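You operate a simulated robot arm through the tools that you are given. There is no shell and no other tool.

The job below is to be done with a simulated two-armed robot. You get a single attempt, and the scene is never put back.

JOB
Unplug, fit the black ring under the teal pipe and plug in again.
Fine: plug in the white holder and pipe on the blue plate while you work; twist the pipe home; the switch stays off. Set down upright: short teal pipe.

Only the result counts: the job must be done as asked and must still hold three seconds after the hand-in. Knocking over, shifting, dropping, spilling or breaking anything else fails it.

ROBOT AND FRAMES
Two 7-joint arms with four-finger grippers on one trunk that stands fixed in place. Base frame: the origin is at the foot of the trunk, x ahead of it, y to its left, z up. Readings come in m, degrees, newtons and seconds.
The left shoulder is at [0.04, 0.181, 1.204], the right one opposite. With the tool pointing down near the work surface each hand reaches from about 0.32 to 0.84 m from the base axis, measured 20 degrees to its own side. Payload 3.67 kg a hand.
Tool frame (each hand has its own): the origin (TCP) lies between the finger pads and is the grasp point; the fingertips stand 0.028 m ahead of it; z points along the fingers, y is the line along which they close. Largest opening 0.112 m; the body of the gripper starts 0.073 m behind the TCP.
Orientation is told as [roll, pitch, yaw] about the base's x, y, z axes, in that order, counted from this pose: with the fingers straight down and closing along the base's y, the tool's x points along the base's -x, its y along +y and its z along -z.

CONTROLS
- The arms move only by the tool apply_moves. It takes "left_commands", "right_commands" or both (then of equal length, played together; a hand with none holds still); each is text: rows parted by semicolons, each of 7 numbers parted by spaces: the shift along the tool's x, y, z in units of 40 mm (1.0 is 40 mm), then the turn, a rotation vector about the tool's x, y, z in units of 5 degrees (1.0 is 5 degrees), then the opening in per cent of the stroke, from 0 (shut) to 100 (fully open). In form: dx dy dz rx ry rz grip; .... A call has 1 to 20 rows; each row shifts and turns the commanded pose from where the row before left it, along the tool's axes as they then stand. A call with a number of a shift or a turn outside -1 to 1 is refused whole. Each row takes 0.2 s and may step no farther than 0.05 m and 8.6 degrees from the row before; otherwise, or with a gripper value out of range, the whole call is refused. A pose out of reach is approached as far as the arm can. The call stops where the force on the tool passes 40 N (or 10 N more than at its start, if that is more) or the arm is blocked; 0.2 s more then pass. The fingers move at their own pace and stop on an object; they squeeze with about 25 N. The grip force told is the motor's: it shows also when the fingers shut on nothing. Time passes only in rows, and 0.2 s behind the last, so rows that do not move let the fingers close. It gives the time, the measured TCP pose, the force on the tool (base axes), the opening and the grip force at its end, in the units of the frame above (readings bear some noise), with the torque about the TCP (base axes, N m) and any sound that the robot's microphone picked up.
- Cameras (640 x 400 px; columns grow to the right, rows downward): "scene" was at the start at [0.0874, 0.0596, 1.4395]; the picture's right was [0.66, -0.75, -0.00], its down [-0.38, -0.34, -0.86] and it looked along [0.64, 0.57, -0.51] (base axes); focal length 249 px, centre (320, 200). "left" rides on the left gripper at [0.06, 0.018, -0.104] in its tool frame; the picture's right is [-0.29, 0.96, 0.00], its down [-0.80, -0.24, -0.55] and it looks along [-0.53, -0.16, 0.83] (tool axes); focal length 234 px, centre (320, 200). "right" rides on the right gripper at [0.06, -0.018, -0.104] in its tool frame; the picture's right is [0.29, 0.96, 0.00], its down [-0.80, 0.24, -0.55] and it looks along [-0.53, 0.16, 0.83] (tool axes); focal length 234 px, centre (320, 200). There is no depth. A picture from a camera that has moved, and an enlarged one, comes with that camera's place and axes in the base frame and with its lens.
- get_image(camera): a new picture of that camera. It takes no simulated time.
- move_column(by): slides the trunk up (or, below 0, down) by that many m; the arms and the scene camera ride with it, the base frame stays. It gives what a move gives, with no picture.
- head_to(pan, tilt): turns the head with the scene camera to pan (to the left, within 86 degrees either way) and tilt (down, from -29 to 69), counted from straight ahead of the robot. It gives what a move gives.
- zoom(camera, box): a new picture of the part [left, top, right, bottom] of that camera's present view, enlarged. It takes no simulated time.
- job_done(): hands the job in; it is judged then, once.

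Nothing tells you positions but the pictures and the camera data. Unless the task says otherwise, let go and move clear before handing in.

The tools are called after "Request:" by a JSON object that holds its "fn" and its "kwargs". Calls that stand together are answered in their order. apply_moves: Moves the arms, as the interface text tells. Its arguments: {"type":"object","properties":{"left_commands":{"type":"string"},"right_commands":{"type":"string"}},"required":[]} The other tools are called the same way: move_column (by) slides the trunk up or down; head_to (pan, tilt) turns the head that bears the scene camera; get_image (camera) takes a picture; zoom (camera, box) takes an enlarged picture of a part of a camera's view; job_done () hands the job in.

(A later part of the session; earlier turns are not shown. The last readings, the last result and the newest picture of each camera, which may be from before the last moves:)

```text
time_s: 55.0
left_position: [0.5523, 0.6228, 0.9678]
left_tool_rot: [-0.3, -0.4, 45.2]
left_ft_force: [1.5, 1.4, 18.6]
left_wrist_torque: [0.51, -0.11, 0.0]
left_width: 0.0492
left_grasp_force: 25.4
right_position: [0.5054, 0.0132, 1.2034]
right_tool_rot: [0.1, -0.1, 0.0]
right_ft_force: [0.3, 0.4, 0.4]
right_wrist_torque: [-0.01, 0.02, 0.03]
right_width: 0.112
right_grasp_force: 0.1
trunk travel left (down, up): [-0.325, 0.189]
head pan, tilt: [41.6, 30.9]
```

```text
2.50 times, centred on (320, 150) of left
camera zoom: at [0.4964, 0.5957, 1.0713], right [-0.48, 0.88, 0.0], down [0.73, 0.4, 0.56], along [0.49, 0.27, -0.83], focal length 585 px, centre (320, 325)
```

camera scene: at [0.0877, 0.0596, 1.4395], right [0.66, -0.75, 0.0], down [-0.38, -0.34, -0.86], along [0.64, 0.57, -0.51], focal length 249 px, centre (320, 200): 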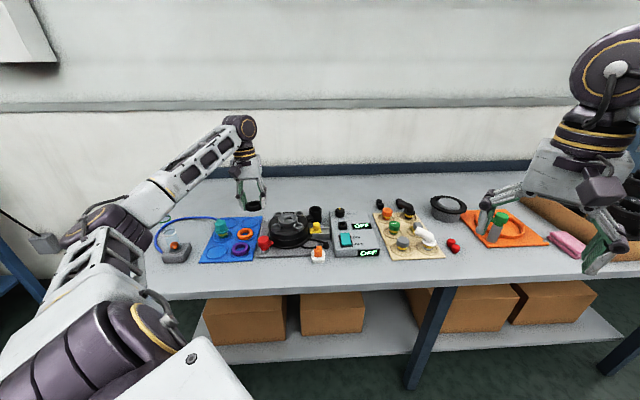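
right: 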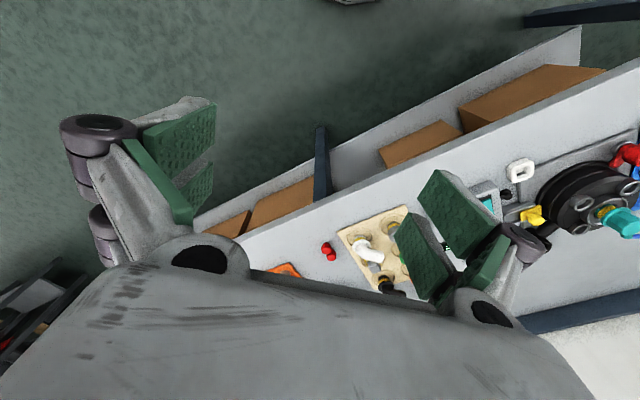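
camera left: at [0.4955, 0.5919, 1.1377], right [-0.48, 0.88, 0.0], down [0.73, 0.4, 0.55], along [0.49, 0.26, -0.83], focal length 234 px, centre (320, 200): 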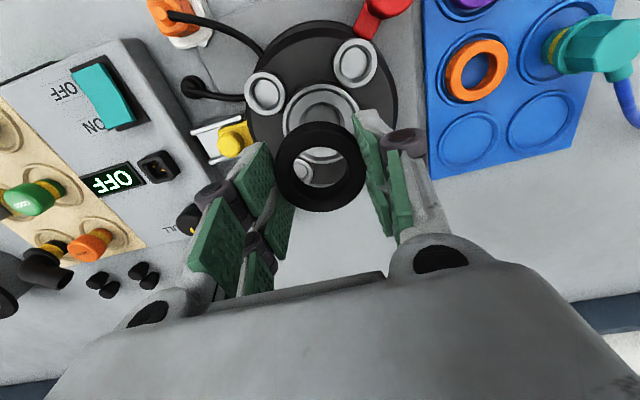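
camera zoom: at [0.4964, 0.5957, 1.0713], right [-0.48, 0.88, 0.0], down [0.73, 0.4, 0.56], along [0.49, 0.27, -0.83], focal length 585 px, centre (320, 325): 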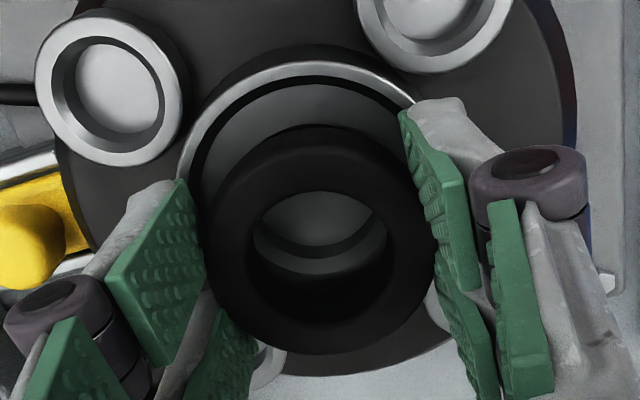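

Contact at z ≈ 0.968: the fingertips are on the rim with the ring at rim height. I'll ease up, shift 1.5 mm back, and open slowly so the ring drops the few millimetres into the recess.

Request:
{"fn": "apply_moves", "kwargs": {"left_commands": "0 0 -0.11 0 0 0 34; -0.035 0 0 0 0 0 34; 0 0 0 0 0 0 34"}}

Request:
{"fn": "zoom", "kwargs": {"camera": "scene", "box": [270, 200, 310, 230]}}

```text
time_s: 55.8
left_position: [0.5546, 0.6232, 0.9676]
left_tool_rot: [0.0, 0.0, 45.1]
left_ft_force: [-2.4, -3.7, 5.0]
left_wrist_torque: [0.04, 0.08, 0.09]
left_width: 0.0489
left_grasp_force: 25.2
right_position: [0.5056, 0.0139, 1.2037]
right_tool_rot: [0.0, 0.0, 0.0]
right_ft_force: [-0.6, -1.3, 0.6]
right_wrist_torque: [0.02, -0.02, 0.0]
right_width: 0.112
right_grasp_force: 0.1
trunk travel left (down, up): [-0.325, 0.189]
head pan, tilt: [41.6, 30.9]
```

```text
13.33 times, centred on (290, 215) of scene
camera zoom: at [0.0865, 0.0587, 1.4396], right [0.66, -0.75, 0.0], down [-0.38, -0.34, -0.86], along [0.64, 0.57, -0.51], focal length 3323 px, centre (720, 0)
```

zoom: 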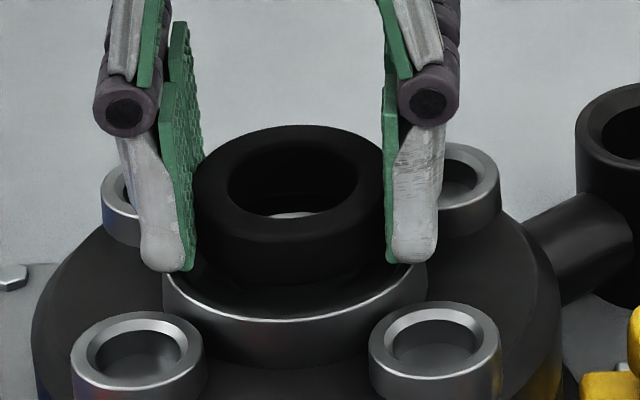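

The evidence says the fingertips rest on the rim with the ring just above the recess and nearly centred. I'll lift 1 mm and release with a very small opening so it drops in.

Request:
{"fn": "apply_moves", "kwargs": {"left_commands": "0 0 -0.025 0 0 0 34; 0 0 0 0 0 0 44; 0 0 0 0 0 0 46; 0 0 0 0 0 0 48; 0 0 0 0 0 0 48"}}

Request:
{"fn": "zoom", "kwargs": {"camera": "scene", "box": [270, 200, 310, 230]}}

Request:
{"fn": "zoom", "kwargs": {"camera": "left", "box": [240, 70, 400, 230]}}

```text
time_s: 57.0
left_position: [0.5541, 0.6241, 0.9692]
left_tool_rot: [-0.1, -0.1, 45.1]
left_ft_force: [-0.2, 0.3, 0.5]
left_wrist_torque: [0.02, 0.02, 0.0]
left_width: 0.0539
left_grasp_force: 0.0
right_position: [0.507, 0.015, 1.2026]
right_tool_rot: [-0.1, 0.0, -0.1]
right_ft_force: [-0.4, -0.7, -0.1]
right_wrist_torque: [0.0, 0.02, 0.01]
right_width: 0.1122
right_grasp_force: 0.0
trunk travel left (down, up): [-0.325, 0.189]
head pan, tilt: [41.6, 30.9]
```

```text
13.33 times, centred on (290, 215) of scene
camera zoom: at [0.0874, 0.0596, 1.4395], right [0.66, -0.75, 0.0], down [-0.38, -0.34, -0.86], along [0.64, 0.57, -0.51], focal length 3323 px, centre (720, 0)
```

zoom: 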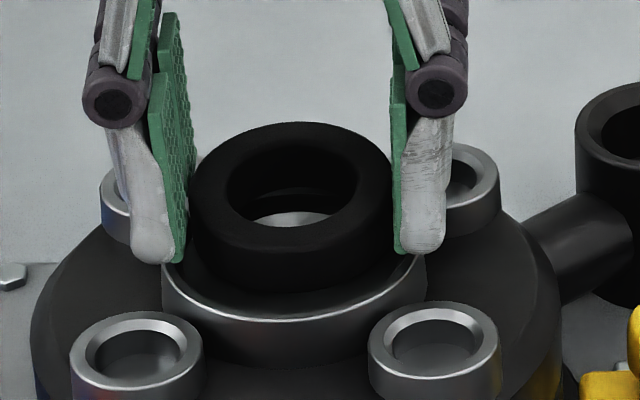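

```text
2.50 times, centred on (320, 150) of left
camera zoom: at [0.4984, 0.5975, 1.0732], right [-0.48, 0.88, 0.0], down [0.73, 0.4, 0.55], along [0.49, 0.26, -0.83], focal length 585 px, centre (320, 325)
```

zoom: 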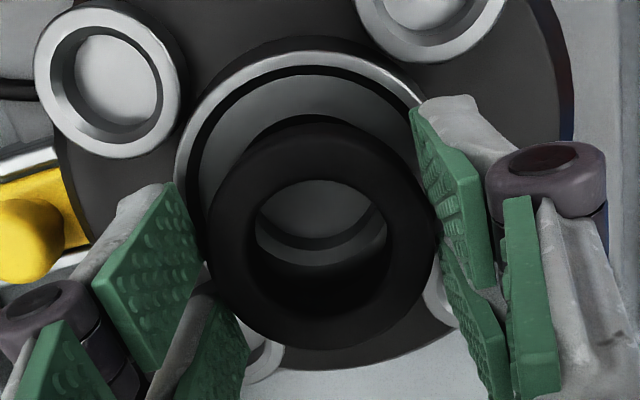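

Request:
{"fn": "zoom", "kwargs": {"camera": "scene", "box": [278, 205, 302, 223]}}

Request:
{"fn": "zoom", "kwargs": {"camera": "left", "box": [270, 80, 370, 180]}}

```text
16.00 times, centred on (290, 214) of scene
camera zoom: at [0.0874, 0.0596, 1.4395], right [0.66, -0.75, 0.0], down [-0.38, -0.34, -0.86], along [0.64, 0.57, -0.51], focal length 3988 px, centre (800, -24)
```

zoom: 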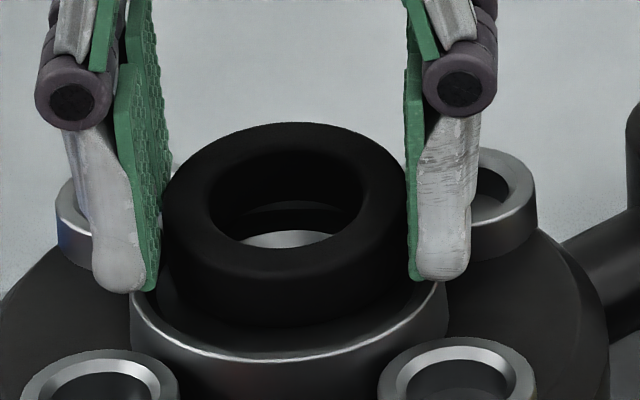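

```text
4.00 times, centred on (320, 130) of left
camera zoom: at [0.4984, 0.5975, 1.0732], right [-0.48, 0.88, 0.0], down [0.73, 0.4, 0.55], along [0.49, 0.26, -0.83], focal length 937 px, centre (320, 480)
```

zoom: 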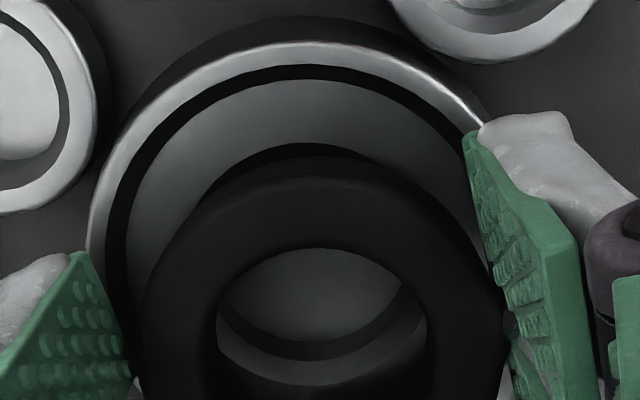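

The ring came down about 5 mm too far back, its rear edge leaning on the rim. I'll regrip it lightly, shift it 5 mm forward and release again.

Request:
{"fn": "apply_moves", "kwargs": {"left_commands": "0 0 0 0 0 0 44; 0 0 0 0 0 0 36; 0 0 0 0 0 0 36; 0 0 -0.04 0 0 0 36; 0.065 0 0 0 0 0 36; 0.065 0 0 0 0 0 36; 0 0 0 0 0 0 36"}}

Request:
{"fn": "zoom", "kwargs": {"camera": "scene", "box": [278, 205, 302, 223]}}

Request:
{"fn": "zoom", "kwargs": {"camera": "left", "box": [240, 70, 400, 230]}}

```text
time_s: 58.6
left_position: [0.5519, 0.6207, 0.9701]
left_tool_rot: [-0.1, 0.0, 45.1]
left_ft_force: [-0.4, -0.5, -0.3]
left_wrist_torque: [0.03, 0.03, 0.03]
left_width: 0.0494
left_grasp_force: 25.6
right_position: [0.5065, 0.0151, 1.2012]
right_tool_rot: [0.0, 0.1, -0.1]
right_ft_force: [0.2, 0.5, 0.0]
right_wrist_torque: [-0.02, 0.01, 0.01]
right_width: 0.1119
right_grasp_force: 0.1
trunk travel left (down, up): [-0.325, 0.189]
head pan, tilt: [41.6, 30.9]
```

```text
16.00 times, centred on (290, 214) of scene
camera zoom: at [0.0875, 0.0597, 1.4395], right [0.66, -0.75, 0.0], down [-0.38, -0.34, -0.86], along [0.64, 0.57, -0.51], focal length 3988 px, centre (800, -24)
```

zoom: 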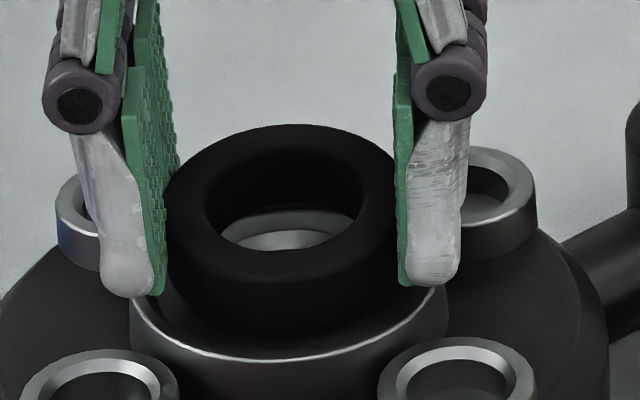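

```text
2.50 times, centred on (320, 150) of left
camera zoom: at [0.4954, 0.5943, 1.0756], right [-0.48, 0.88, 0.0], down [0.73, 0.4, 0.55], along [0.49, 0.26, -0.83], focal length 585 px, centre (320, 325)
```

zoom: 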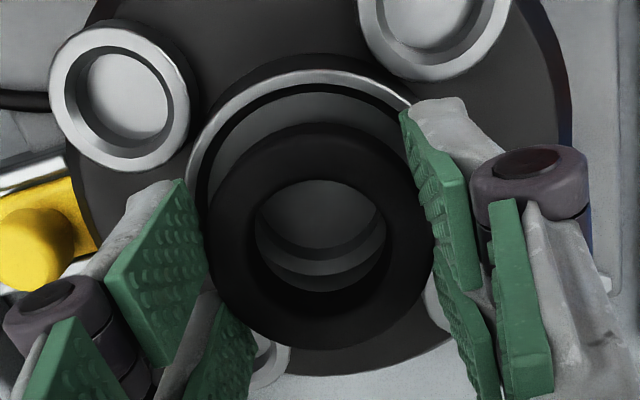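

Request:
{"fn": "apply_moves", "kwargs": {"left_commands": "0.05 0 0 0 0 0 36; 0 0 0 0 0 0 36; 0 0 0 0 0 0 44; 0 0 0 0 0 0 47; 0 0 0 0 0 0 50; 0 0 0 0 0 0 50"}}

Request:
{"fn": "zoom", "kwargs": {"camera": "scene", "box": [278, 205, 302, 223]}}

Request:
{"fn": "zoom", "kwargs": {"camera": "left", "box": [240, 70, 400, 230]}}

```text
time_s: 60.0
left_position: [0.5487, 0.619, 0.9704]
left_tool_rot: [-0.1, 0.0, 45.1]
left_ft_force: [-0.1, 0.0, 0.0]
left_wrist_torque: [-0.01, 0.02, -0.01]
left_width: 0.0558
left_grasp_force: 0.0
right_position: [0.5075, 0.0149, 1.203]
right_tool_rot: [0.0, 0.0, 0.1]
right_ft_force: [0.6, -0.1, -0.1]
right_wrist_torque: [0.0, -0.01, -0.03]
right_width: 0.1117
right_grasp_force: 0.0
trunk travel left (down, up): [-0.325, 0.189]
head pan, tilt: [41.6, 30.9]
```

```text
16.00 times, centred on (290, 214) of scene
camera zoom: at [0.0875, 0.0597, 1.4395], right [0.66, -0.75, 0.0], down [-0.38, -0.34, -0.86], along [0.64, 0.57, -0.51], focal length 3988 px, centre (800, -24)
```

zoom: 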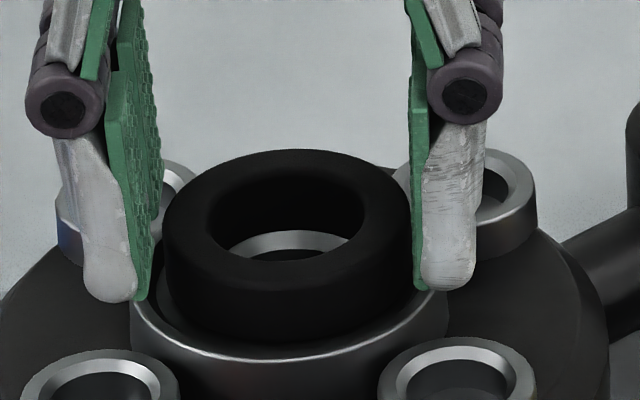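

```text
2.50 times, centred on (320, 150) of left
camera zoom: at [0.4937, 0.5925, 1.0754], right [-0.48, 0.88, 0.0], down [0.73, 0.4, 0.55], along [0.49, 0.26, -0.83], focal length 585 px, centre (320, 325)
```

zoom: 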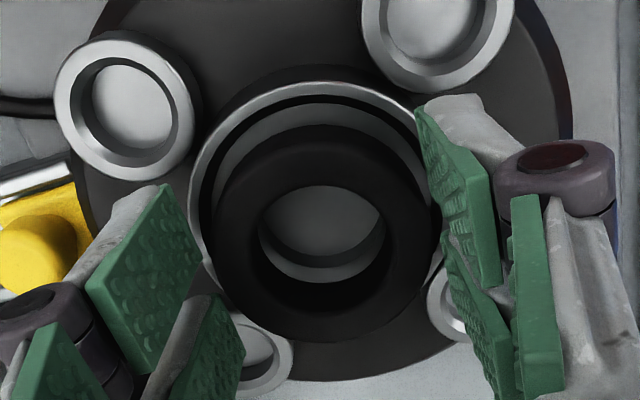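

The ring has now dropped level into the collar recess. I'll open a bit more, rise straight up and check.

Request:
{"fn": "apply_moves", "kwargs": {"left_commands": "0 0 0 0 0 0 58; 0 0 0 0 0 0 60; 0 0 -0.4 0 0 0 60; 0 0 -0.8 0 0 0 60; 0 0 -0.8 0 0 0 60"}}

Request:
{"fn": "zoom", "kwargs": {"camera": "scene", "box": [270, 200, 310, 230]}}

Request:
{"fn": "zoom", "kwargs": {"camera": "left", "box": [250, 50, 390, 190]}}

```text
time_s: 61.2
left_position: [0.548, 0.6187, 1.0508]
left_tool_rot: [-0.2, 0.0, 45.1]
left_ft_force: [0.1, -0.5, -0.4]
left_wrist_torque: [0.02, -0.02, 0.01]
left_width: 0.0671
left_grasp_force: 0.0
right_position: [0.5067, 0.0147, 1.202]
right_tool_rot: [0.0, 0.0, 0.0]
right_ft_force: [0.6, 0.1, 0.3]
right_wrist_torque: [0.05, -0.01, 0.01]
right_width: 0.1123
right_grasp_force: 0.0
trunk travel left (down, up): [-0.325, 0.189]
head pan, tilt: [41.6, 30.9]
```

```text
13.33 times, centred on (290, 215) of scene
camera zoom: at [0.087, 0.0592, 1.4396], right [0.66, -0.75, 0.0], down [-0.38, -0.34, -0.86], along [0.64, 0.57, -0.51], focal length 3323 px, centre (720, 0)
```

zoom: 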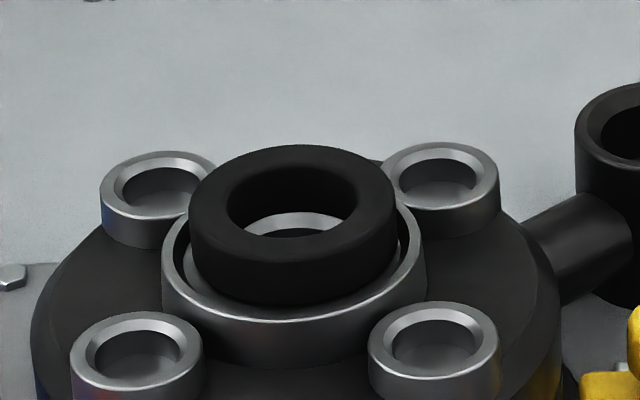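

```text
2.86 times, centred on (320, 120) of left
camera zoom: at [0.4918, 0.5913, 1.1557], right [-0.48, 0.88, 0.0], down [0.73, 0.4, 0.55], along [0.49, 0.26, -0.83], focal length 669 px, centre (320, 429)
```

zoom: 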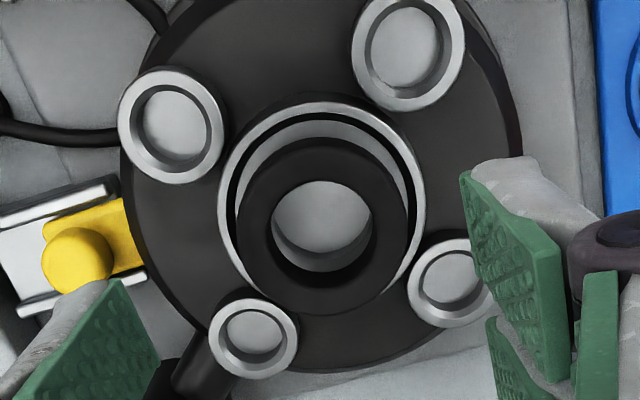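

The ring sits level and centred in the collar recess, 10 mm or so proud of the rim. Next I go back for the pipe: turn to yaw 75 here, then move over it at height.

Request:
{"fn": "apply_moves", "kwargs": {"left_commands": "0 0 -0.5 0 0 -1 60; 0 0 0 0 0 -1 60; 0 0 0 0 0 -1 60; 0 0 0 0 0 -1 60; 0 0 0 0 0 -1 60; 0 0 0 0 0 -1 60; 0 0 0 0 0 0 60"}}

```text
time_s: 62.8
left_position: [0.5493, 0.619, 1.0709]
left_tool_rot: [-0.1, 0.1, 75.2]
left_ft_force: [0.7, -0.3, 1.2]
left_wrist_torque: [-0.01, -0.01, 0.01]
left_width: 0.0672
left_grasp_force: 0.1
right_position: [0.5064, 0.0152, 1.2027]
right_tool_rot: [0.0, 0.0, -0.1]
right_ft_force: [0.0, 0.4, 0.0]
right_wrist_torque: [-0.04, 0.01, -0.01]
right_width: 0.112
right_grasp_force: 0.0
trunk travel left (down, up): [-0.325, 0.189]
head pan, tilt: [41.6, 30.9]
```

The hand is level at yaw 75, z = 1.07. I'll move over the pipe on the blue plate.

Request:
{"fn": "apply_moves", "kwargs": {"left_commands": "-0.54 0.839 0 0 0 0 62; -0.54 0.839 0 0 0 0 62; -0.54 0.839 0 0 0 0 62; -0.54 0.839 0 0 0 0 62; -0.54 0.839 0 0 0 0 62; -0.54 0.839 0 0 0 0 62; 0 0 0 0 0 0 62"}}

Request:
{"fn": "get_image", "kwargs": {"camera": "left"}}

Request:
{"fn": "zoom", "kwargs": {"camera": "left", "box": [250, 60, 390, 200]}}

```text
time_s: 64.4
left_position: [0.3894, 0.7959, 1.0687]
left_tool_rot: [-0.1, 0.0, 75.3]
left_ft_force: [-0.4, 0.2, -0.1]
left_wrist_torque: [-0.01, 0.0, 0.01]
left_width: 0.0696
left_grasp_force: 0.0
right_position: [0.5061, 0.015, 1.2023]
right_tool_rot: [-0.1, 0.1, 0.0]
right_ft_force: [0.5, -0.6, 0.1]
right_wrist_torque: [0.02, -0.01, 0.0]
right_width: 0.1118
right_grasp_force: 0.0
trunk travel left (down, up): [-0.325, 0.189]
head pan, tilt: [41.6, 30.9]
```

```text
taken
camera left: at [0.3557, 0.746, 1.174], right [-0.85, 0.52, 0.0], down [0.44, 0.71, 0.55], along [0.29, 0.47, -0.83], focal length 234 px, centre (320, 200)
```

left: 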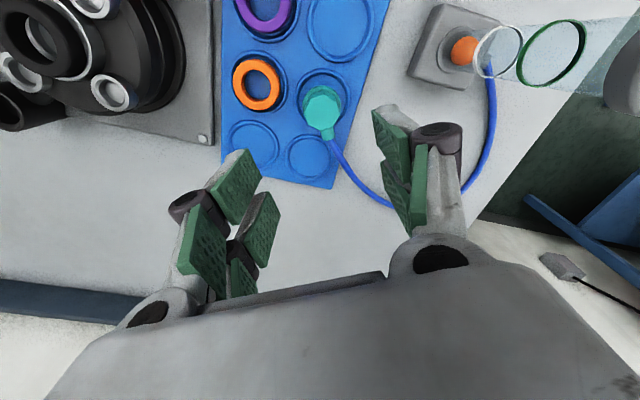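

```text
2.86 times, centred on (320, 130) of left
camera zoom: at [0.3557, 0.746, 1.174], right [-0.85, 0.52, 0.0], down [0.44, 0.71, 0.55], along [0.29, 0.47, -0.83], focal length 669 px, centre (320, 400)
```

zoom: 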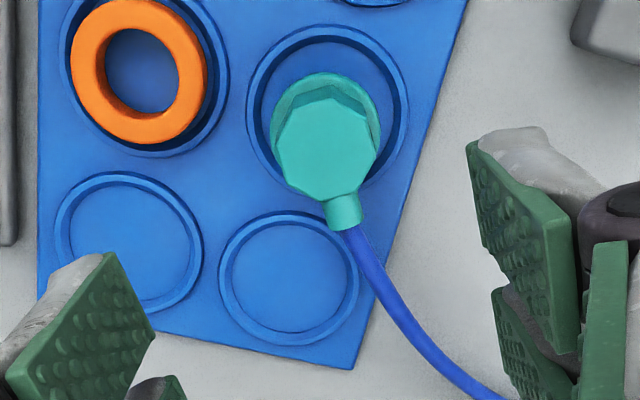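

The pipe still stands upright. I'll trim the alignment by about 3 mm and descend partway, then re-check.

Request:
{"fn": "apply_moves", "kwargs": {"left_commands": "0.026 0.071 0.4 0 0 0 62; 0 0 0.8 0 0 0 62; 0 0 0.8 0 0 0 62; 0 0 0.6 0 0 0 62; 0 0 0 0 0 0 62"}}

Request:
{"fn": "zoom", "kwargs": {"camera": "left", "box": [250, 90, 390, 230]}}

Request:
{"fn": "zoom", "kwargs": {"camera": "scene", "box": [190, 185, 260, 245]}}

```text
time_s: 65.6
left_position: [0.3854, 0.7967, 0.9664]
left_tool_rot: [-0.1, 0.0, 75.1]
left_ft_force: [0.1, -0.4, -0.1]
left_wrist_torque: [-0.02, -0.02, -0.03]
left_width: 0.0694
left_grasp_force: 0.2
right_position: [0.5063, 0.0161, 1.2019]
right_tool_rot: [0.1, 0.0, 0.1]
right_ft_force: [-0.1, -0.4, 0.5]
right_wrist_torque: [0.0, 0.02, 0.0]
right_width: 0.1122
right_grasp_force: 0.1
trunk travel left (down, up): [-0.325, 0.189]
head pan, tilt: [41.6, 30.9]
```

```text
2.86 times, centred on (320, 160) of left
camera zoom: at [0.3521, 0.7458, 1.0706], right [-0.85, 0.52, 0.0], down [0.44, 0.71, 0.55], along [0.29, 0.47, -0.83], focal length 669 px, centre (320, 314)
```

zoom: 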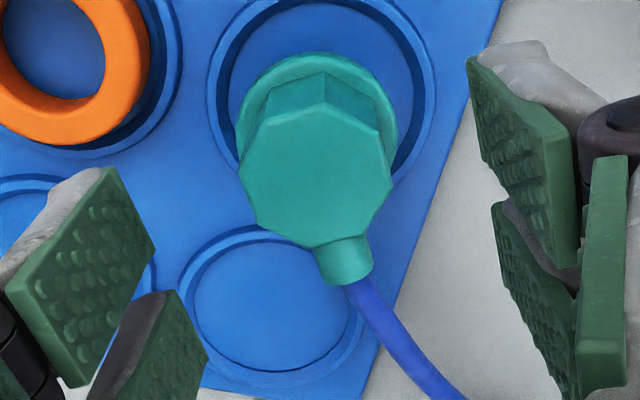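

```text
6.67 times, centred on (225, 215) of scene
camera zoom: at [0.0874, 0.0595, 1.4396], right [0.66, -0.75, 0.0], down [-0.38, -0.34, -0.86], along [0.64, 0.57, -0.51], focal length 1662 px, centre (953, 100)
```

zoom: 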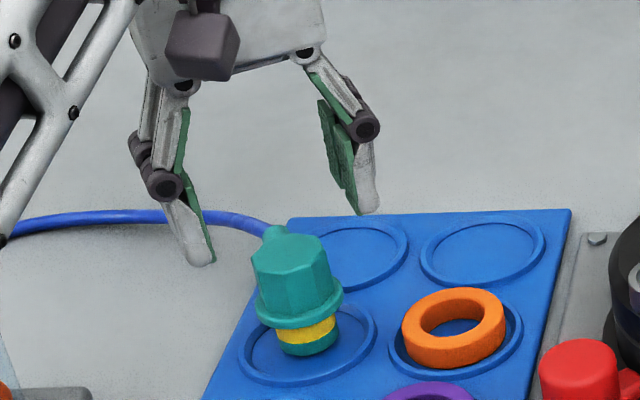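

Alignment is within 1 mm. I'll descend to the earlier grasp height and close on the flats.

Request:
{"fn": "apply_moves", "kwargs": {"left_commands": "0 -0.02 0.5 0 0 0 62; 0 0 0.4 0 0 0 62; 0 0 0.24 0 0 0 62; 0 0 0 0 0 0 62; 0 0 0 0 0 0 45; 0 0 0 0 0 0 32; 0 0 0 0 0 0 24; 0 0 0 0 0 0 24"}}

Request:
{"fn": "zoom", "kwargs": {"camera": "left", "box": [250, 110, 390, 250]}}

Request:
{"fn": "zoom", "kwargs": {"camera": "scene", "box": [195, 195, 255, 245]}}

```text
time_s: 67.4
left_position: [0.3871, 0.7953, 0.9203]
left_tool_rot: [-0.2, 0.1, 75.0]
left_ft_force: [0.5, -0.1, -0.3]
left_wrist_torque: [-0.01, -0.01, 0.02]
left_width: 0.0346
left_grasp_force: 24.7
right_position: [0.5072, 0.0155, 1.2032]
right_tool_rot: [0.0, 0.0, 0.0]
right_ft_force: [-0.7, -0.4, -0.2]
right_wrist_torque: [0.02, 0.01, 0.04]
right_width: 0.112
right_grasp_force: 0.1
trunk travel left (down, up): [-0.325, 0.189]
head pan, tilt: [41.6, 30.9]
```

```text
2.86 times, centred on (320, 180) of left
camera zoom: at [0.3532, 0.7444, 1.0244], right [-0.85, 0.52, 0.0], down [0.44, 0.71, 0.55], along [0.29, 0.47, -0.83], focal length 669 px, centre (320, 257)
```

zoom: 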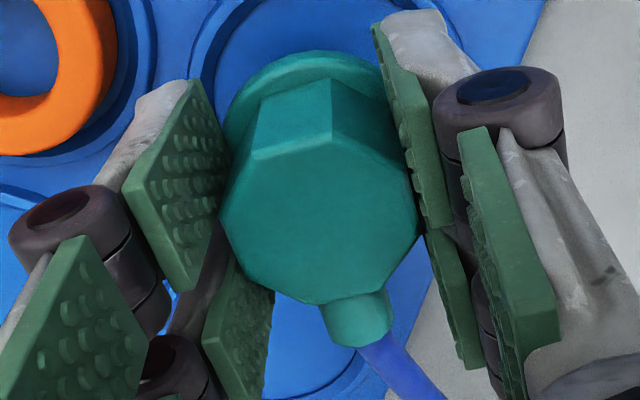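

```text
8.00 times, centred on (225, 220) of scene
camera zoom: at [0.0874, 0.0597, 1.4395], right [0.66, -0.75, 0.0], down [-0.38, -0.34, -0.86], along [0.64, 0.57, -0.51], focal length 1994 px, centre (1080, 40)
```

zoom: 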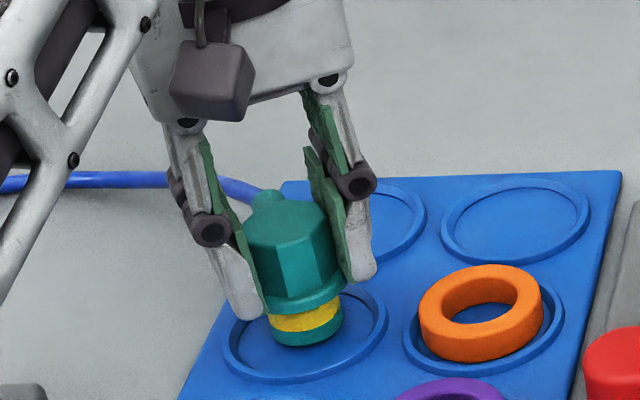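

Gripped on the flats again at 34.6 mm. I'll lift straight up and confirm the height before moving sideways.

Request:
{"fn": "apply_moves", "kwargs": {"left_commands": "0 0 -0.2 0 0 0 20; 0 0 -0.6 0 0 0 20; 0 0 -0.9 0 0 0 20; 0 0 -0.9 0 0 0 20; 0 0 -0.9 0 0 0 20; 0 0 0 0 0 0 20"}}

Request:
{"fn": "zoom", "kwargs": {"camera": "scene", "box": [170, 165, 290, 265]}}

```text
time_s: 68.8
left_position: [0.3858, 0.797, 1.0603]
left_tool_rot: [-0.1, 0.1, 75.2]
left_ft_force: [-0.3, -0.3, 0.2]
left_wrist_torque: [-0.02, 0.02, 0.01]
left_width: 0.0345
left_grasp_force: 24.6
right_position: [0.5065, 0.0154, 1.2035]
right_tool_rot: [-0.1, 0.2, 0.0]
right_ft_force: [0.7, -0.5, 0.0]
right_wrist_torque: [0.0, -0.04, -0.01]
right_width: 0.112
right_grasp_force: 0.0
trunk travel left (down, up): [-0.325, 0.189]
head pan, tilt: [41.6, 30.9]
```

```text
4.00 times, centred on (230, 215) of scene
camera zoom: at [0.0877, 0.0603, 1.4395], right [0.66, -0.75, 0.0], down [-0.38, -0.34, -0.86], along [0.64, 0.57, -0.51], focal length 997 px, centre (680, 140)
```

zoom: 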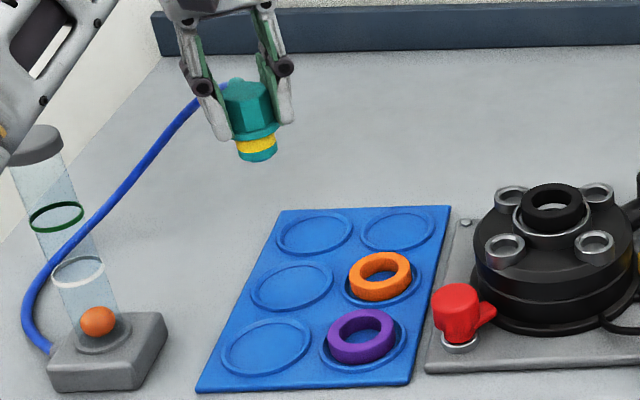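

Request:
{"fn": "apply_moves", "kwargs": {"left_commands": "0 0 -0.4 0 0 0 20; 0.55 -0.846 0 0 0 0 20; 0.55 -0.846 0 0 0 0 20; 0.55 -0.846 0 0 0 0 20"}}

```text
time_s: 69.8
left_position: [0.4663, 0.7042, 1.0756]
left_tool_rot: [-0.1, 0.0, 75.2]
left_ft_force: [0.1, 0.1, -2.1]
left_wrist_torque: [-0.01, 0.02, 0.0]
left_width: 0.0348
left_grasp_force: 24.8
right_position: [0.5072, 0.0147, 1.2015]
right_tool_rot: [0.0, 0.1, 0.0]
right_ft_force: [-0.3, -0.7, 0.0]
right_wrist_torque: [0.02, 0.02, -0.01]
right_width: 0.112
right_grasp_force: 0.0
trunk travel left (down, up): [-0.325, 0.189]
head pan, tilt: [41.6, 30.9]
```

The height and level hold at 1.076. I'll finish the move over the collar and look.

Request:
{"fn": "apply_moves", "kwargs": {"left_commands": "0.55 -0.846 0 0 0 0 20; 0.55 -0.846 0 0 0 0 20; 0.55 -0.846 0 0 0 0 20; 0 0 0 0 0 0 20"}}

Request:
{"fn": "get_image", "kwargs": {"camera": "left"}}

Request:
{"fn": "zoom", "kwargs": {"camera": "left", "box": [250, 60, 390, 230]}}

Request:
{"fn": "zoom", "kwargs": {"camera": "scene", "box": [260, 170, 320, 230]}}

```text
time_s: 70.8
left_position: [0.5466, 0.6166, 1.0786]
left_tool_rot: [0.0, 0.1, 75.2]
left_ft_force: [-0.5, -0.1, -0.3]
left_wrist_torque: [-0.06, -0.04, 0.01]
left_width: 0.0344
left_grasp_force: 24.6
right_position: [0.5052, 0.0147, 1.2027]
right_tool_rot: [0.0, 0.0, 0.0]
right_ft_force: [-0.1, -0.8, 0.5]
right_wrist_torque: [0.0, -0.01, -0.01]
right_width: 0.1117
right_grasp_force: 0.0
trunk travel left (down, up): [-0.325, 0.189]
head pan, tilt: [41.6, 30.9]
```

```text
taken
camera left: at [0.513, 0.5661, 1.1821], right [-0.85, 0.52, 0.0], down [0.43, 0.71, 0.55], along [0.29, 0.47, -0.83], focal length 234 px, centre (320, 200)
```

left: 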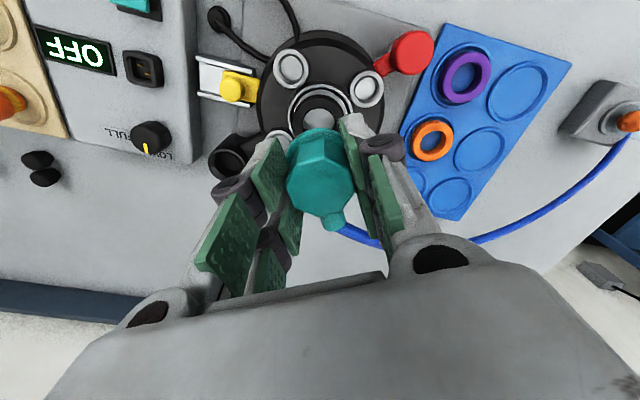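

```text
2.35 times, centred on (320, 145) of left
camera zoom: at [0.513, 0.5661, 1.1821], right [-0.85, 0.52, 0.0], down [0.43, 0.71, 0.55], along [0.29, 0.47, -0.83], focal length 551 px, centre (320, 329)
```

zoom: 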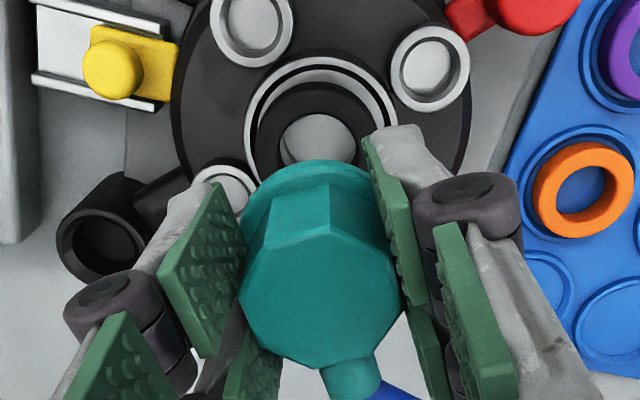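

```text
6.67 times, centred on (290, 200) of scene
camera zoom: at [0.0869, 0.0602, 1.4396], right [0.66, -0.75, 0.0], down [-0.38, -0.34, -0.86], along [0.64, 0.57, -0.51], focal length 1662 px, centre (520, 200)
```

zoom: 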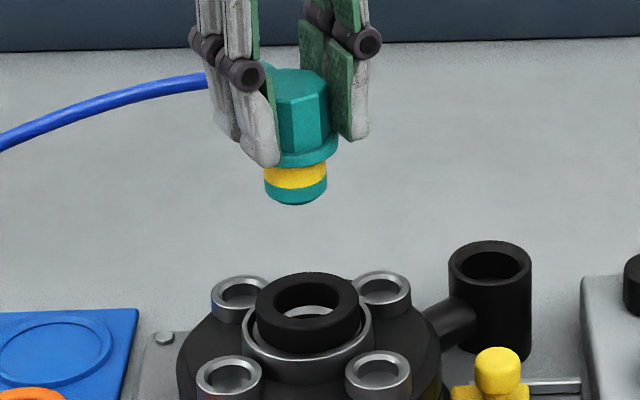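

Request:
{"fn": "zoom", "kwargs": {"camera": "left", "box": [270, 110, 370, 240]}}

Request:
{"fn": "zoom", "kwargs": {"camera": "scene", "box": [270, 175, 310, 205]}}

Request:
{"fn": "zoom", "kwargs": {"camera": "scene", "box": [270, 205, 310, 235]}}

```text
3.08 times, centred on (320, 175) of left
camera zoom: at [0.513, 0.5661, 1.1821], right [-0.85, 0.52, 0.0], down [0.43, 0.71, 0.55], along [0.29, 0.47, -0.83], focal length 720 px, centre (320, 277)
```

zoom: 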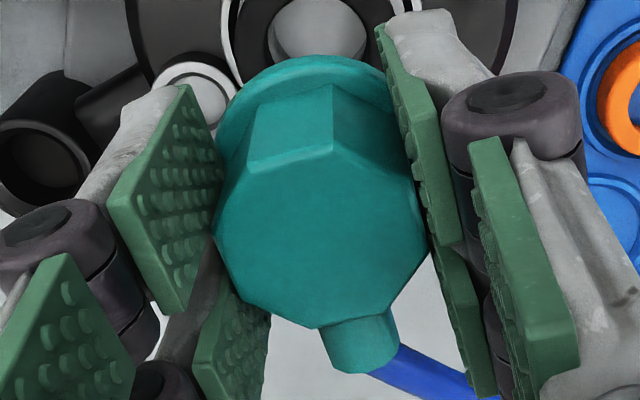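

```text
13.33 times, centred on (290, 190) of scene
camera zoom: at [0.0869, 0.0602, 1.4396], right [0.66, -0.75, 0.0], down [-0.38, -0.34, -0.86], along [0.64, 0.57, -0.51], focal length 3323 px, centre (720, 333)
```

zoom: 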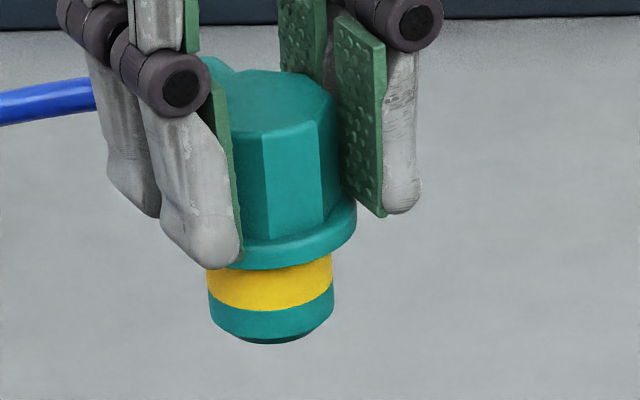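

```text
13.33 times, centred on (290, 220) of scene
camera zoom: at [0.0869, 0.0602, 1.4396], right [0.66, -0.75, 0.0], down [-0.38, -0.34, -0.86], along [0.64, 0.57, -0.51], focal length 3323 px, centre (720, -67)
```

zoom: 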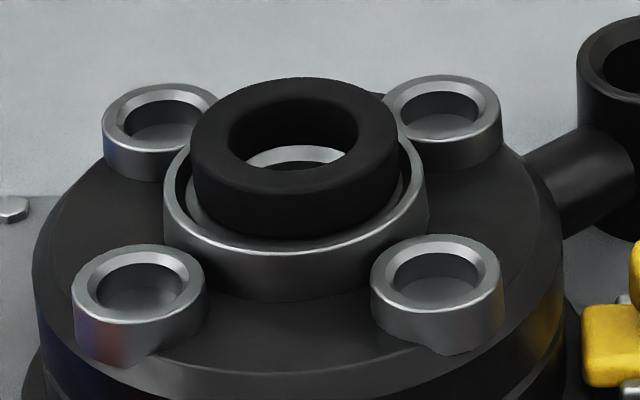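

The pipe hangs nearly coaxial above the ring. I'll trim by about 2 mm and lower to just above the ring for a closer check.

Request:
{"fn": "apply_moves", "kwargs": {"left_commands": "-0.02 -0.042 0.4 0 0 0 20; 0 0 0.6 0 0 0 20; 0 0 0.5 0 0 0 20; 0 0 0 0 0 0 20"}}

Request:
{"fn": "zoom", "kwargs": {"camera": "scene", "box": [270, 195, 310, 225]}}

Request:
{"fn": "zoom", "kwargs": {"camera": "left", "box": [260, 80, 380, 210]}}

```text
time_s: 71.8
left_position: [0.5497, 0.6174, 1.0173]
left_tool_rot: [-0.1, 0.0, 75.2]
left_ft_force: [-0.8, 0.9, -0.2]
left_wrist_torque: [-0.01, -0.01, 0.02]
left_width: 0.0348
left_grasp_force: 24.8
right_position: [0.5072, 0.0149, 1.2025]
right_tool_rot: [0.1, 0.0, -0.1]
right_ft_force: [-0.5, -0.3, 0.1]
right_wrist_torque: [-0.01, 0.04, -0.01]
right_width: 0.112
right_grasp_force: 0.1
trunk travel left (down, up): [-0.325, 0.189]
head pan, tilt: [41.6, 30.9]
```

```text
13.33 times, centred on (290, 210) of scene
camera zoom: at [0.0874, 0.0596, 1.4396], right [0.66, -0.75, 0.0], down [-0.38, -0.34, -0.86], along [0.64, 0.57, -0.51], focal length 3323 px, centre (720, 67)
```

zoom: 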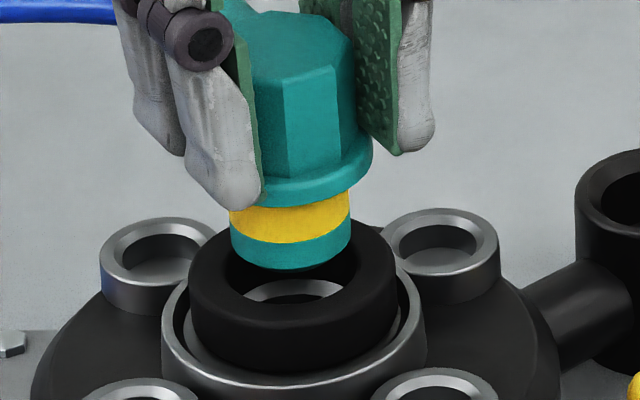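

```text
3.08 times, centred on (320, 145) of left
camera zoom: at [0.516, 0.5674, 1.1218], right [-0.85, 0.52, 0.0], down [0.44, 0.71, 0.55], along [0.29, 0.47, -0.83], focal length 720 px, centre (320, 369)
```

zoom: 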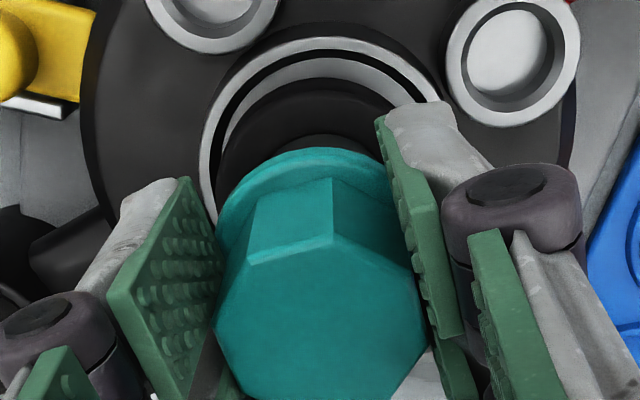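

The stem looks coaxial with the ring hole in both views. I'll lower slowly, watching the force.

Request:
{"fn": "apply_moves", "kwargs": {"left_commands": "0 0 0.1 0 0 0 20; 0 0 0.1 0 0 0 20; 0 0 0.08 0 0 0 20"}}

Request:
{"fn": "zoom", "kwargs": {"camera": "scene", "box": [270, 195, 310, 225]}}

```text
time_s: 72.6
left_position: [0.5499, 0.6168, 1.0067]
left_tool_rot: [-0.1, 0.2, 75.1]
left_ft_force: [-0.3, -0.2, -1.4]
left_wrist_torque: [0.03, 0.02, -0.03]
left_width: 0.0346
left_grasp_force: 25.3
right_position: [0.5064, 0.0159, 1.2024]
right_tool_rot: [0.0, 0.0, -0.1]
right_ft_force: [-0.2, -0.2, 0.6]
right_wrist_torque: [0.0, -0.02, 0.02]
right_width: 0.1122
right_grasp_force: 0.1
trunk travel left (down, up): [-0.325, 0.189]
head pan, tilt: [41.6, 30.9]
```

```text
13.33 times, centred on (290, 210) of scene
camera zoom: at [0.0875, 0.0597, 1.4395], right [0.66, -0.75, 0.0], down [-0.38, -0.34, -0.86], along [0.64, 0.57, -0.51], focal length 3323 px, centre (720, 67)
```

zoom: 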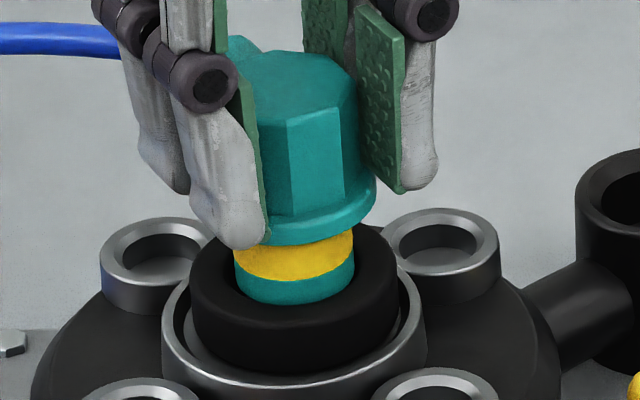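

Request:
{"fn": "apply_moves", "kwargs": {"left_commands": "0 0 0.1 0 0 0 20; 0 0 0.1 0 0 0 20"}}

Request:
{"fn": "zoom", "kwargs": {"camera": "scene", "box": [270, 195, 310, 225]}}

```text
time_s: 73.2
left_position: [0.5495, 0.6171, 0.9984]
left_tool_rot: [-0.1, 0.0, 75.2]
left_ft_force: [-0.2, 0.4, -0.5]
left_wrist_torque: [-0.01, 0.01, 0.03]
left_width: 0.0344
left_grasp_force: 24.8
right_position: [0.5054, 0.0142, 1.2029]
right_tool_rot: [0.0, 0.1, 0.0]
right_ft_force: [-0.5, 0.3, 0.9]
right_wrist_torque: [0.0, 0.0, -0.03]
right_width: 0.1119
right_grasp_force: 0.1
trunk travel left (down, up): [-0.325, 0.189]
head pan, tilt: [41.6, 30.9]
```

```text
13.33 times, centred on (290, 210) of scene
camera zoom: at [0.0877, 0.0598, 1.4395], right [0.66, -0.75, 0.0], down [-0.38, -0.34, -0.86], along [0.64, 0.57, -0.51], focal length 3323 px, centre (720, 67)
```

zoom: 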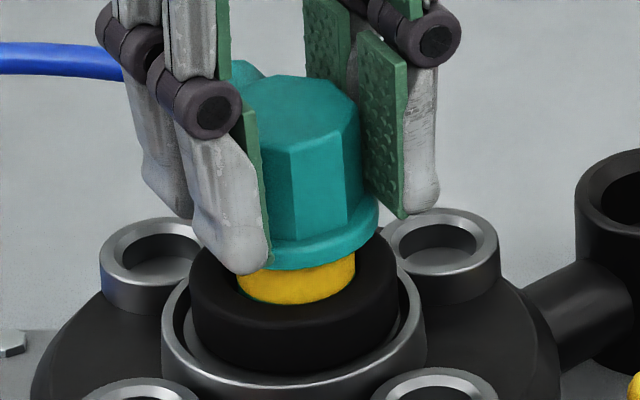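

Request:
{"fn": "apply_moves", "kwargs": {"left_commands": "0 0 0.08 0 0 0 20; 0 0 0.06 0 0 0 20"}}

Request:
{"fn": "zoom", "kwargs": {"camera": "scene", "box": [270, 195, 310, 225]}}

```text
time_s: 73.8
left_position: [0.5501, 0.6178, 0.9922]
left_tool_rot: [-0.1, 0.1, 75.1]
left_ft_force: [0.0, 0.5, -0.4]
left_wrist_torque: [-0.02, 0.01, 0.01]
left_width: 0.0344
left_grasp_force: 24.8
right_position: [0.5067, 0.0155, 1.2017]
right_tool_rot: [0.0, 0.2, -0.1]
right_ft_force: [-0.6, -0.4, 0.9]
right_wrist_torque: [-0.03, 0.0, 0.02]
right_width: 0.112
right_grasp_force: 0.0
trunk travel left (down, up): [-0.325, 0.189]
head pan, tilt: [41.6, 30.9]
```

```text
13.33 times, centred on (290, 210) of scene
camera zoom: at [0.0876, 0.0598, 1.4395], right [0.66, -0.75, 0.0], down [-0.38, -0.34, -0.86], along [0.64, 0.57, -0.51], focal length 3323 px, centre (720, 67)
```

zoom: 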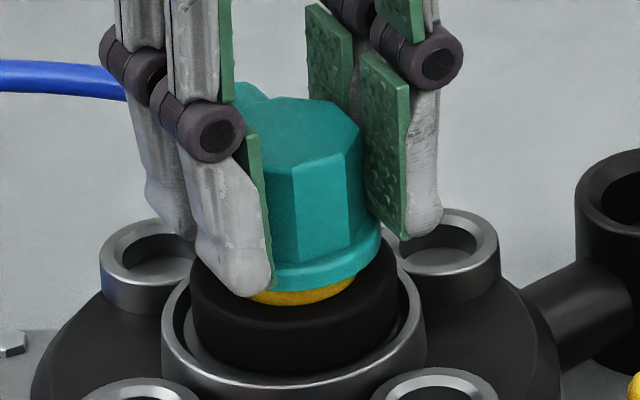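

Request:
{"fn": "apply_moves", "kwargs": {"left_commands": "0 0 0.05 0 0 0 20; 0 0 0.05 0 0 0 20"}}

Request:
{"fn": "zoom", "kwargs": {"camera": "scene", "box": [270, 195, 310, 225]}}

```text
time_s: 74.4
left_position: [0.5493, 0.6157, 0.9897]
left_tool_rot: [-0.3, -0.2, 75.3]
left_ft_force: [2.7, 1.9, 10.4]
left_wrist_torque: [0.14, -0.09, 0.0]
left_width: 0.0348
left_grasp_force: 25.1
right_position: [0.5068, 0.0149, 1.2029]
right_tool_rot: [0.0, 0.0, 0.1]
right_ft_force: [0.3, -1.2, 0.0]
right_wrist_torque: [0.03, 0.02, 0.0]
right_width: 0.1123
right_grasp_force: 0.0
trunk travel left (down, up): [-0.325, 0.189]
head pan, tilt: [41.6, 30.9]
```

```text
13.33 times, centred on (290, 210) of scene
camera zoom: at [0.0869, 0.0589, 1.4397], right [0.66, -0.75, 0.0], down [-0.38, -0.34, -0.86], along [0.64, 0.57, -0.51], focal length 3323 px, centre (720, 67)
```

zoom: 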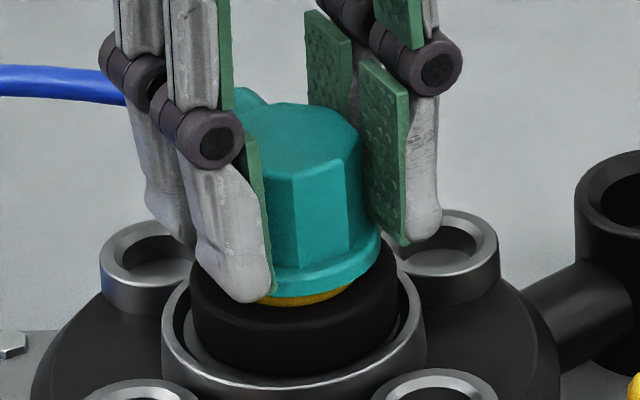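

There is contact at z ≈ 0.990, about 3 mm above the original seat. I'll look closely at the flange and ring before pressing further.

Request:
{"fn": "zoom", "kwargs": {"camera": "scene", "box": [278, 207, 302, 225]}}

Request:
{"fn": "zoom", "kwargs": {"camera": "left", "box": [270, 80, 370, 180]}}

```text
16.00 times, centred on (290, 216) of scene
camera zoom: at [0.0869, 0.0589, 1.4397], right [0.66, -0.75, 0.0], down [-0.38, -0.34, -0.86], along [0.64, 0.57, -0.51], focal length 3988 px, centre (800, -56)
```

zoom: 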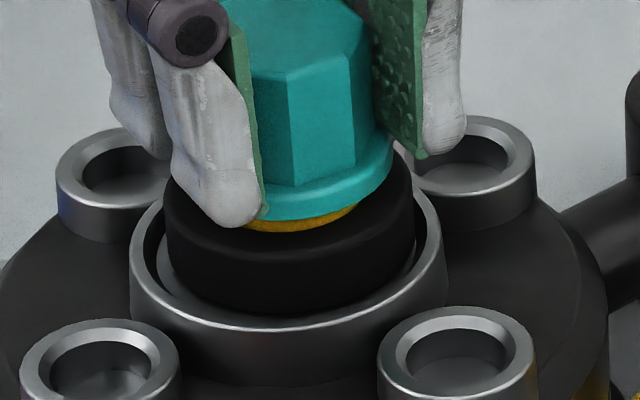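

```text
4.00 times, centred on (320, 130) of left
camera zoom: at [0.5157, 0.5664, 1.0947], right [-0.85, 0.52, 0.0], down [0.43, 0.71, 0.56], along [0.29, 0.47, -0.83], focal length 937 px, centre (320, 480)
```

zoom: 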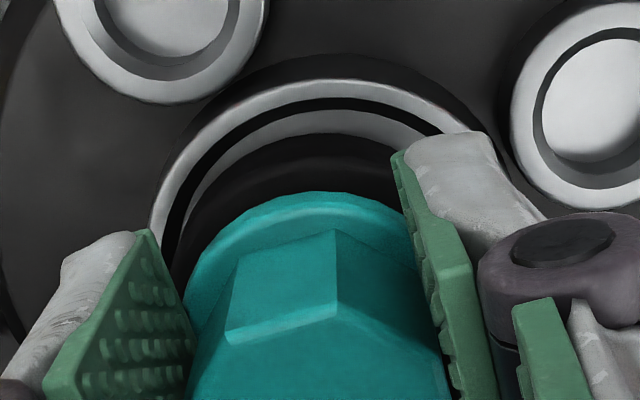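

The flange is still about 6 mm above the ring, so the stem is probably catching the hole's edge, with a sideways reaction toward the back. I'll lift a little, shift 1.4 mm that way and try again gently.

Request:
{"fn": "apply_moves", "kwargs": {"left_commands": "0 0 -0.08 0 0 0 20; -0.034 -0.012 0 0 0 0 20; 0 0 0.05 0 0 0 20; 0 0 0.04 0 0 0 20"}}

```text
time_s: 75.4
left_position: [0.5511, 0.6181, 0.9895]
left_tool_rot: [-0.3, -0.1, 75.1]
left_ft_force: [3.7, 1.1, 13.7]
left_wrist_torque: [0.01, -0.18, -0.03]
left_width: 0.0344
left_grasp_force: 25.0
right_position: [0.5055, 0.0133, 1.2043]
right_tool_rot: [0.2, 0.0, -0.1]
right_ft_force: [-0.8, 0.2, -1.1]
right_wrist_torque: [-0.01, -0.01, -0.02]
right_width: 0.1122
right_grasp_force: 0.1
trunk travel left (down, up): [-0.325, 0.189]
head pan, tilt: [41.6, 30.9]
```

Request:
{"fn": "apply_moves", "kwargs": {"left_commands": "-0.006 -0.022 0 0 0 0 20; -0.006 -0.022 0 0 0 0 20; 0 0 0 0 0 0 20"}}

```text
time_s: 76.2
left_position: [0.551, 0.6175, 0.9899]
left_tool_rot: [-0.2, 0.0, 75.2]
left_ft_force: [-1.4, 3.2, 17.9]
left_wrist_torque: [0.17, 0.08, -0.01]
left_width: 0.0346
left_grasp_force: 25.2
right_position: [0.5048, 0.0137, 1.2037]
right_tool_rot: [0.1, 0.0, 0.0]
right_ft_force: [-0.1, 0.4, 0.1]
right_wrist_torque: [0.01, -0.02, 0.0]
right_width: 0.1121
right_grasp_force: 0.0
trunk travel left (down, up): [-0.325, 0.189]
head pan, tilt: [41.6, 30.9]
```

Request:
{"fn": "apply_moves", "kwargs": {"left_commands": "-0.022 0.012 0 0 0 0 20; -0.022 0.006 0 0 0 0 20; 0 0 0 0 0 0 20"}}

Request:
{"fn": "zoom", "kwargs": {"camera": "scene", "box": [270, 200, 310, 230]}}

```text
time_s: 77.0
left_position: [0.5501, 0.6176, 0.9894]
left_tool_rot: [-0.2, 0.1, 75.0]
left_ft_force: [-4.6, -3.9, 15.6]
left_wrist_torque: [-0.28, 0.14, -0.06]
left_width: 0.0347
left_grasp_force: 24.8
right_position: [0.5047, 0.0126, 1.2042]
right_tool_rot: [0.1, 0.0, -0.1]
right_ft_force: [-0.7, 0.0, -0.3]
right_wrist_torque: [0.01, 0.0, 0.01]
right_width: 0.1119
right_grasp_force: 0.0
trunk travel left (down, up): [-0.325, 0.189]
head pan, tilt: [41.6, 30.9]
```

```text
13.33 times, centred on (290, 215) of scene
camera zoom: at [0.0853, 0.0574, 1.4398], right [0.66, -0.75, 0.0], down [-0.38, -0.34, -0.86], along [0.64, 0.57, -0.51], focal length 3323 px, centre (720, 0)
```

zoom: 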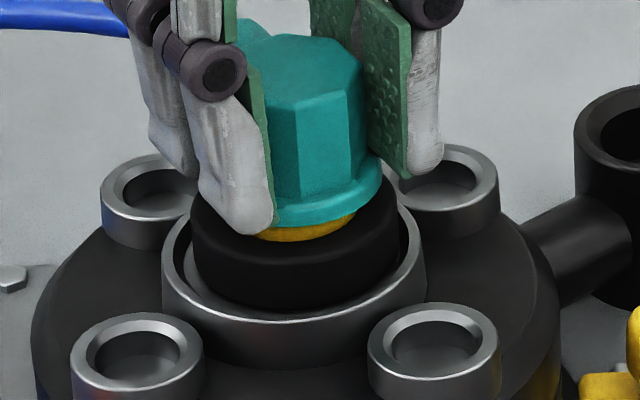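

Request:
{"fn": "zoom", "kwargs": {"camera": "left", "box": [270, 80, 370, 210]}}

Request:
{"fn": "zoom", "kwargs": {"camera": "scene", "box": [280, 205, 304, 223]}}

```text
3.08 times, centred on (320, 145) of left
camera zoom: at [0.5174, 0.5674, 1.0941], right [-0.85, 0.52, 0.0], down [0.44, 0.71, 0.55], along [0.29, 0.47, -0.83], focal length 720 px, centre (320, 369)
```

zoom: 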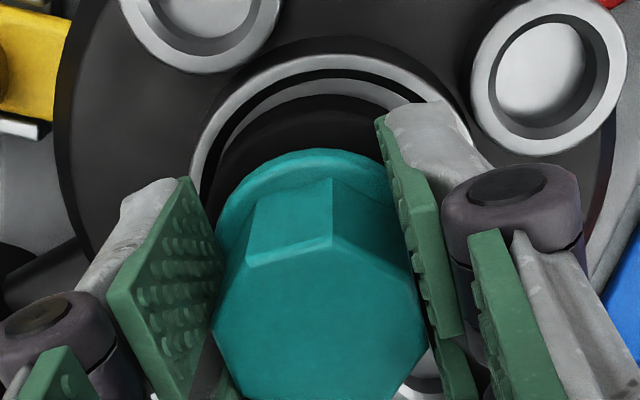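

```text
16.00 times, centred on (292, 214) of scene
camera zoom: at [0.0853, 0.0574, 1.4398], right [0.66, -0.75, 0.0], down [-0.38, -0.34, -0.86], along [0.64, 0.57, -0.51], focal length 3988 px, centre (768, -24)
```

zoom: 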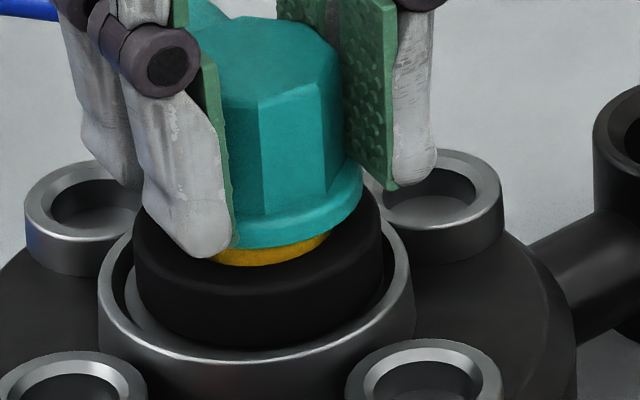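

The contact seems to be the stem's edge on the hole's chamfer: the sideways reactions bracket the right spot. I'll lift 2 mm, go to the balanced point and lower again.

Request:
{"fn": "apply_moves", "kwargs": {"left_commands": "0 0 -0.08 0 0 0 20; 0.029 0.007 0 0 0 0 20; 0 0 0 0 0 0 20; 0 0 0.04 0 0 0 20; 0 0 0.03 0 0 0 20"}}

```text
time_s: 78.2
left_position: [0.5512, 0.6195, 0.9904]
left_tool_rot: [-0.2, 0.0, 75.2]
left_ft_force: [-1.7, 0.4, 6.9]
left_wrist_torque: [-0.03, 0.02, 0.03]
left_width: 0.0346
left_grasp_force: 24.6
right_position: [0.5056, 0.015, 1.2027]
right_tool_rot: [0.0, 0.0, 0.0]
right_ft_force: [0.3, 1.0, -0.6]
right_wrist_torque: [0.01, 0.04, 0.01]
right_width: 0.112
right_grasp_force: 0.1
trunk travel left (down, up): [-0.325, 0.189]
head pan, tilt: [41.6, 30.9]
```

Request:
{"fn": "apply_moves", "kwargs": {"left_commands": "0 0 -0.05 0 0 0 20; -0.006 0.027 0 0 0 0 20; 0 0 0 0 0 0 20; 0 0 0.04 0 0 0 20; 0 0 0.03 0 0 0 20"}}

```text
time_s: 79.4
left_position: [0.5505, 0.6195, 0.9902]
left_tool_rot: [-0.3, -0.1, 75.1]
left_ft_force: [2.6, 2.6, 16.0]
left_wrist_torque: [0.15, -0.14, 0.03]
left_width: 0.0345
left_grasp_force: 24.4
right_position: [0.5052, 0.0147, 1.2019]
right_tool_rot: [-0.1, 0.0, 0.0]
right_ft_force: [0.0, -0.9, 0.3]
right_wrist_torque: [-0.02, -0.02, 0.03]
right_width: 0.1118
right_grasp_force: 0.2
trunk travel left (down, up): [-0.325, 0.189]
head pan, tilt: [41.6, 30.9]
```

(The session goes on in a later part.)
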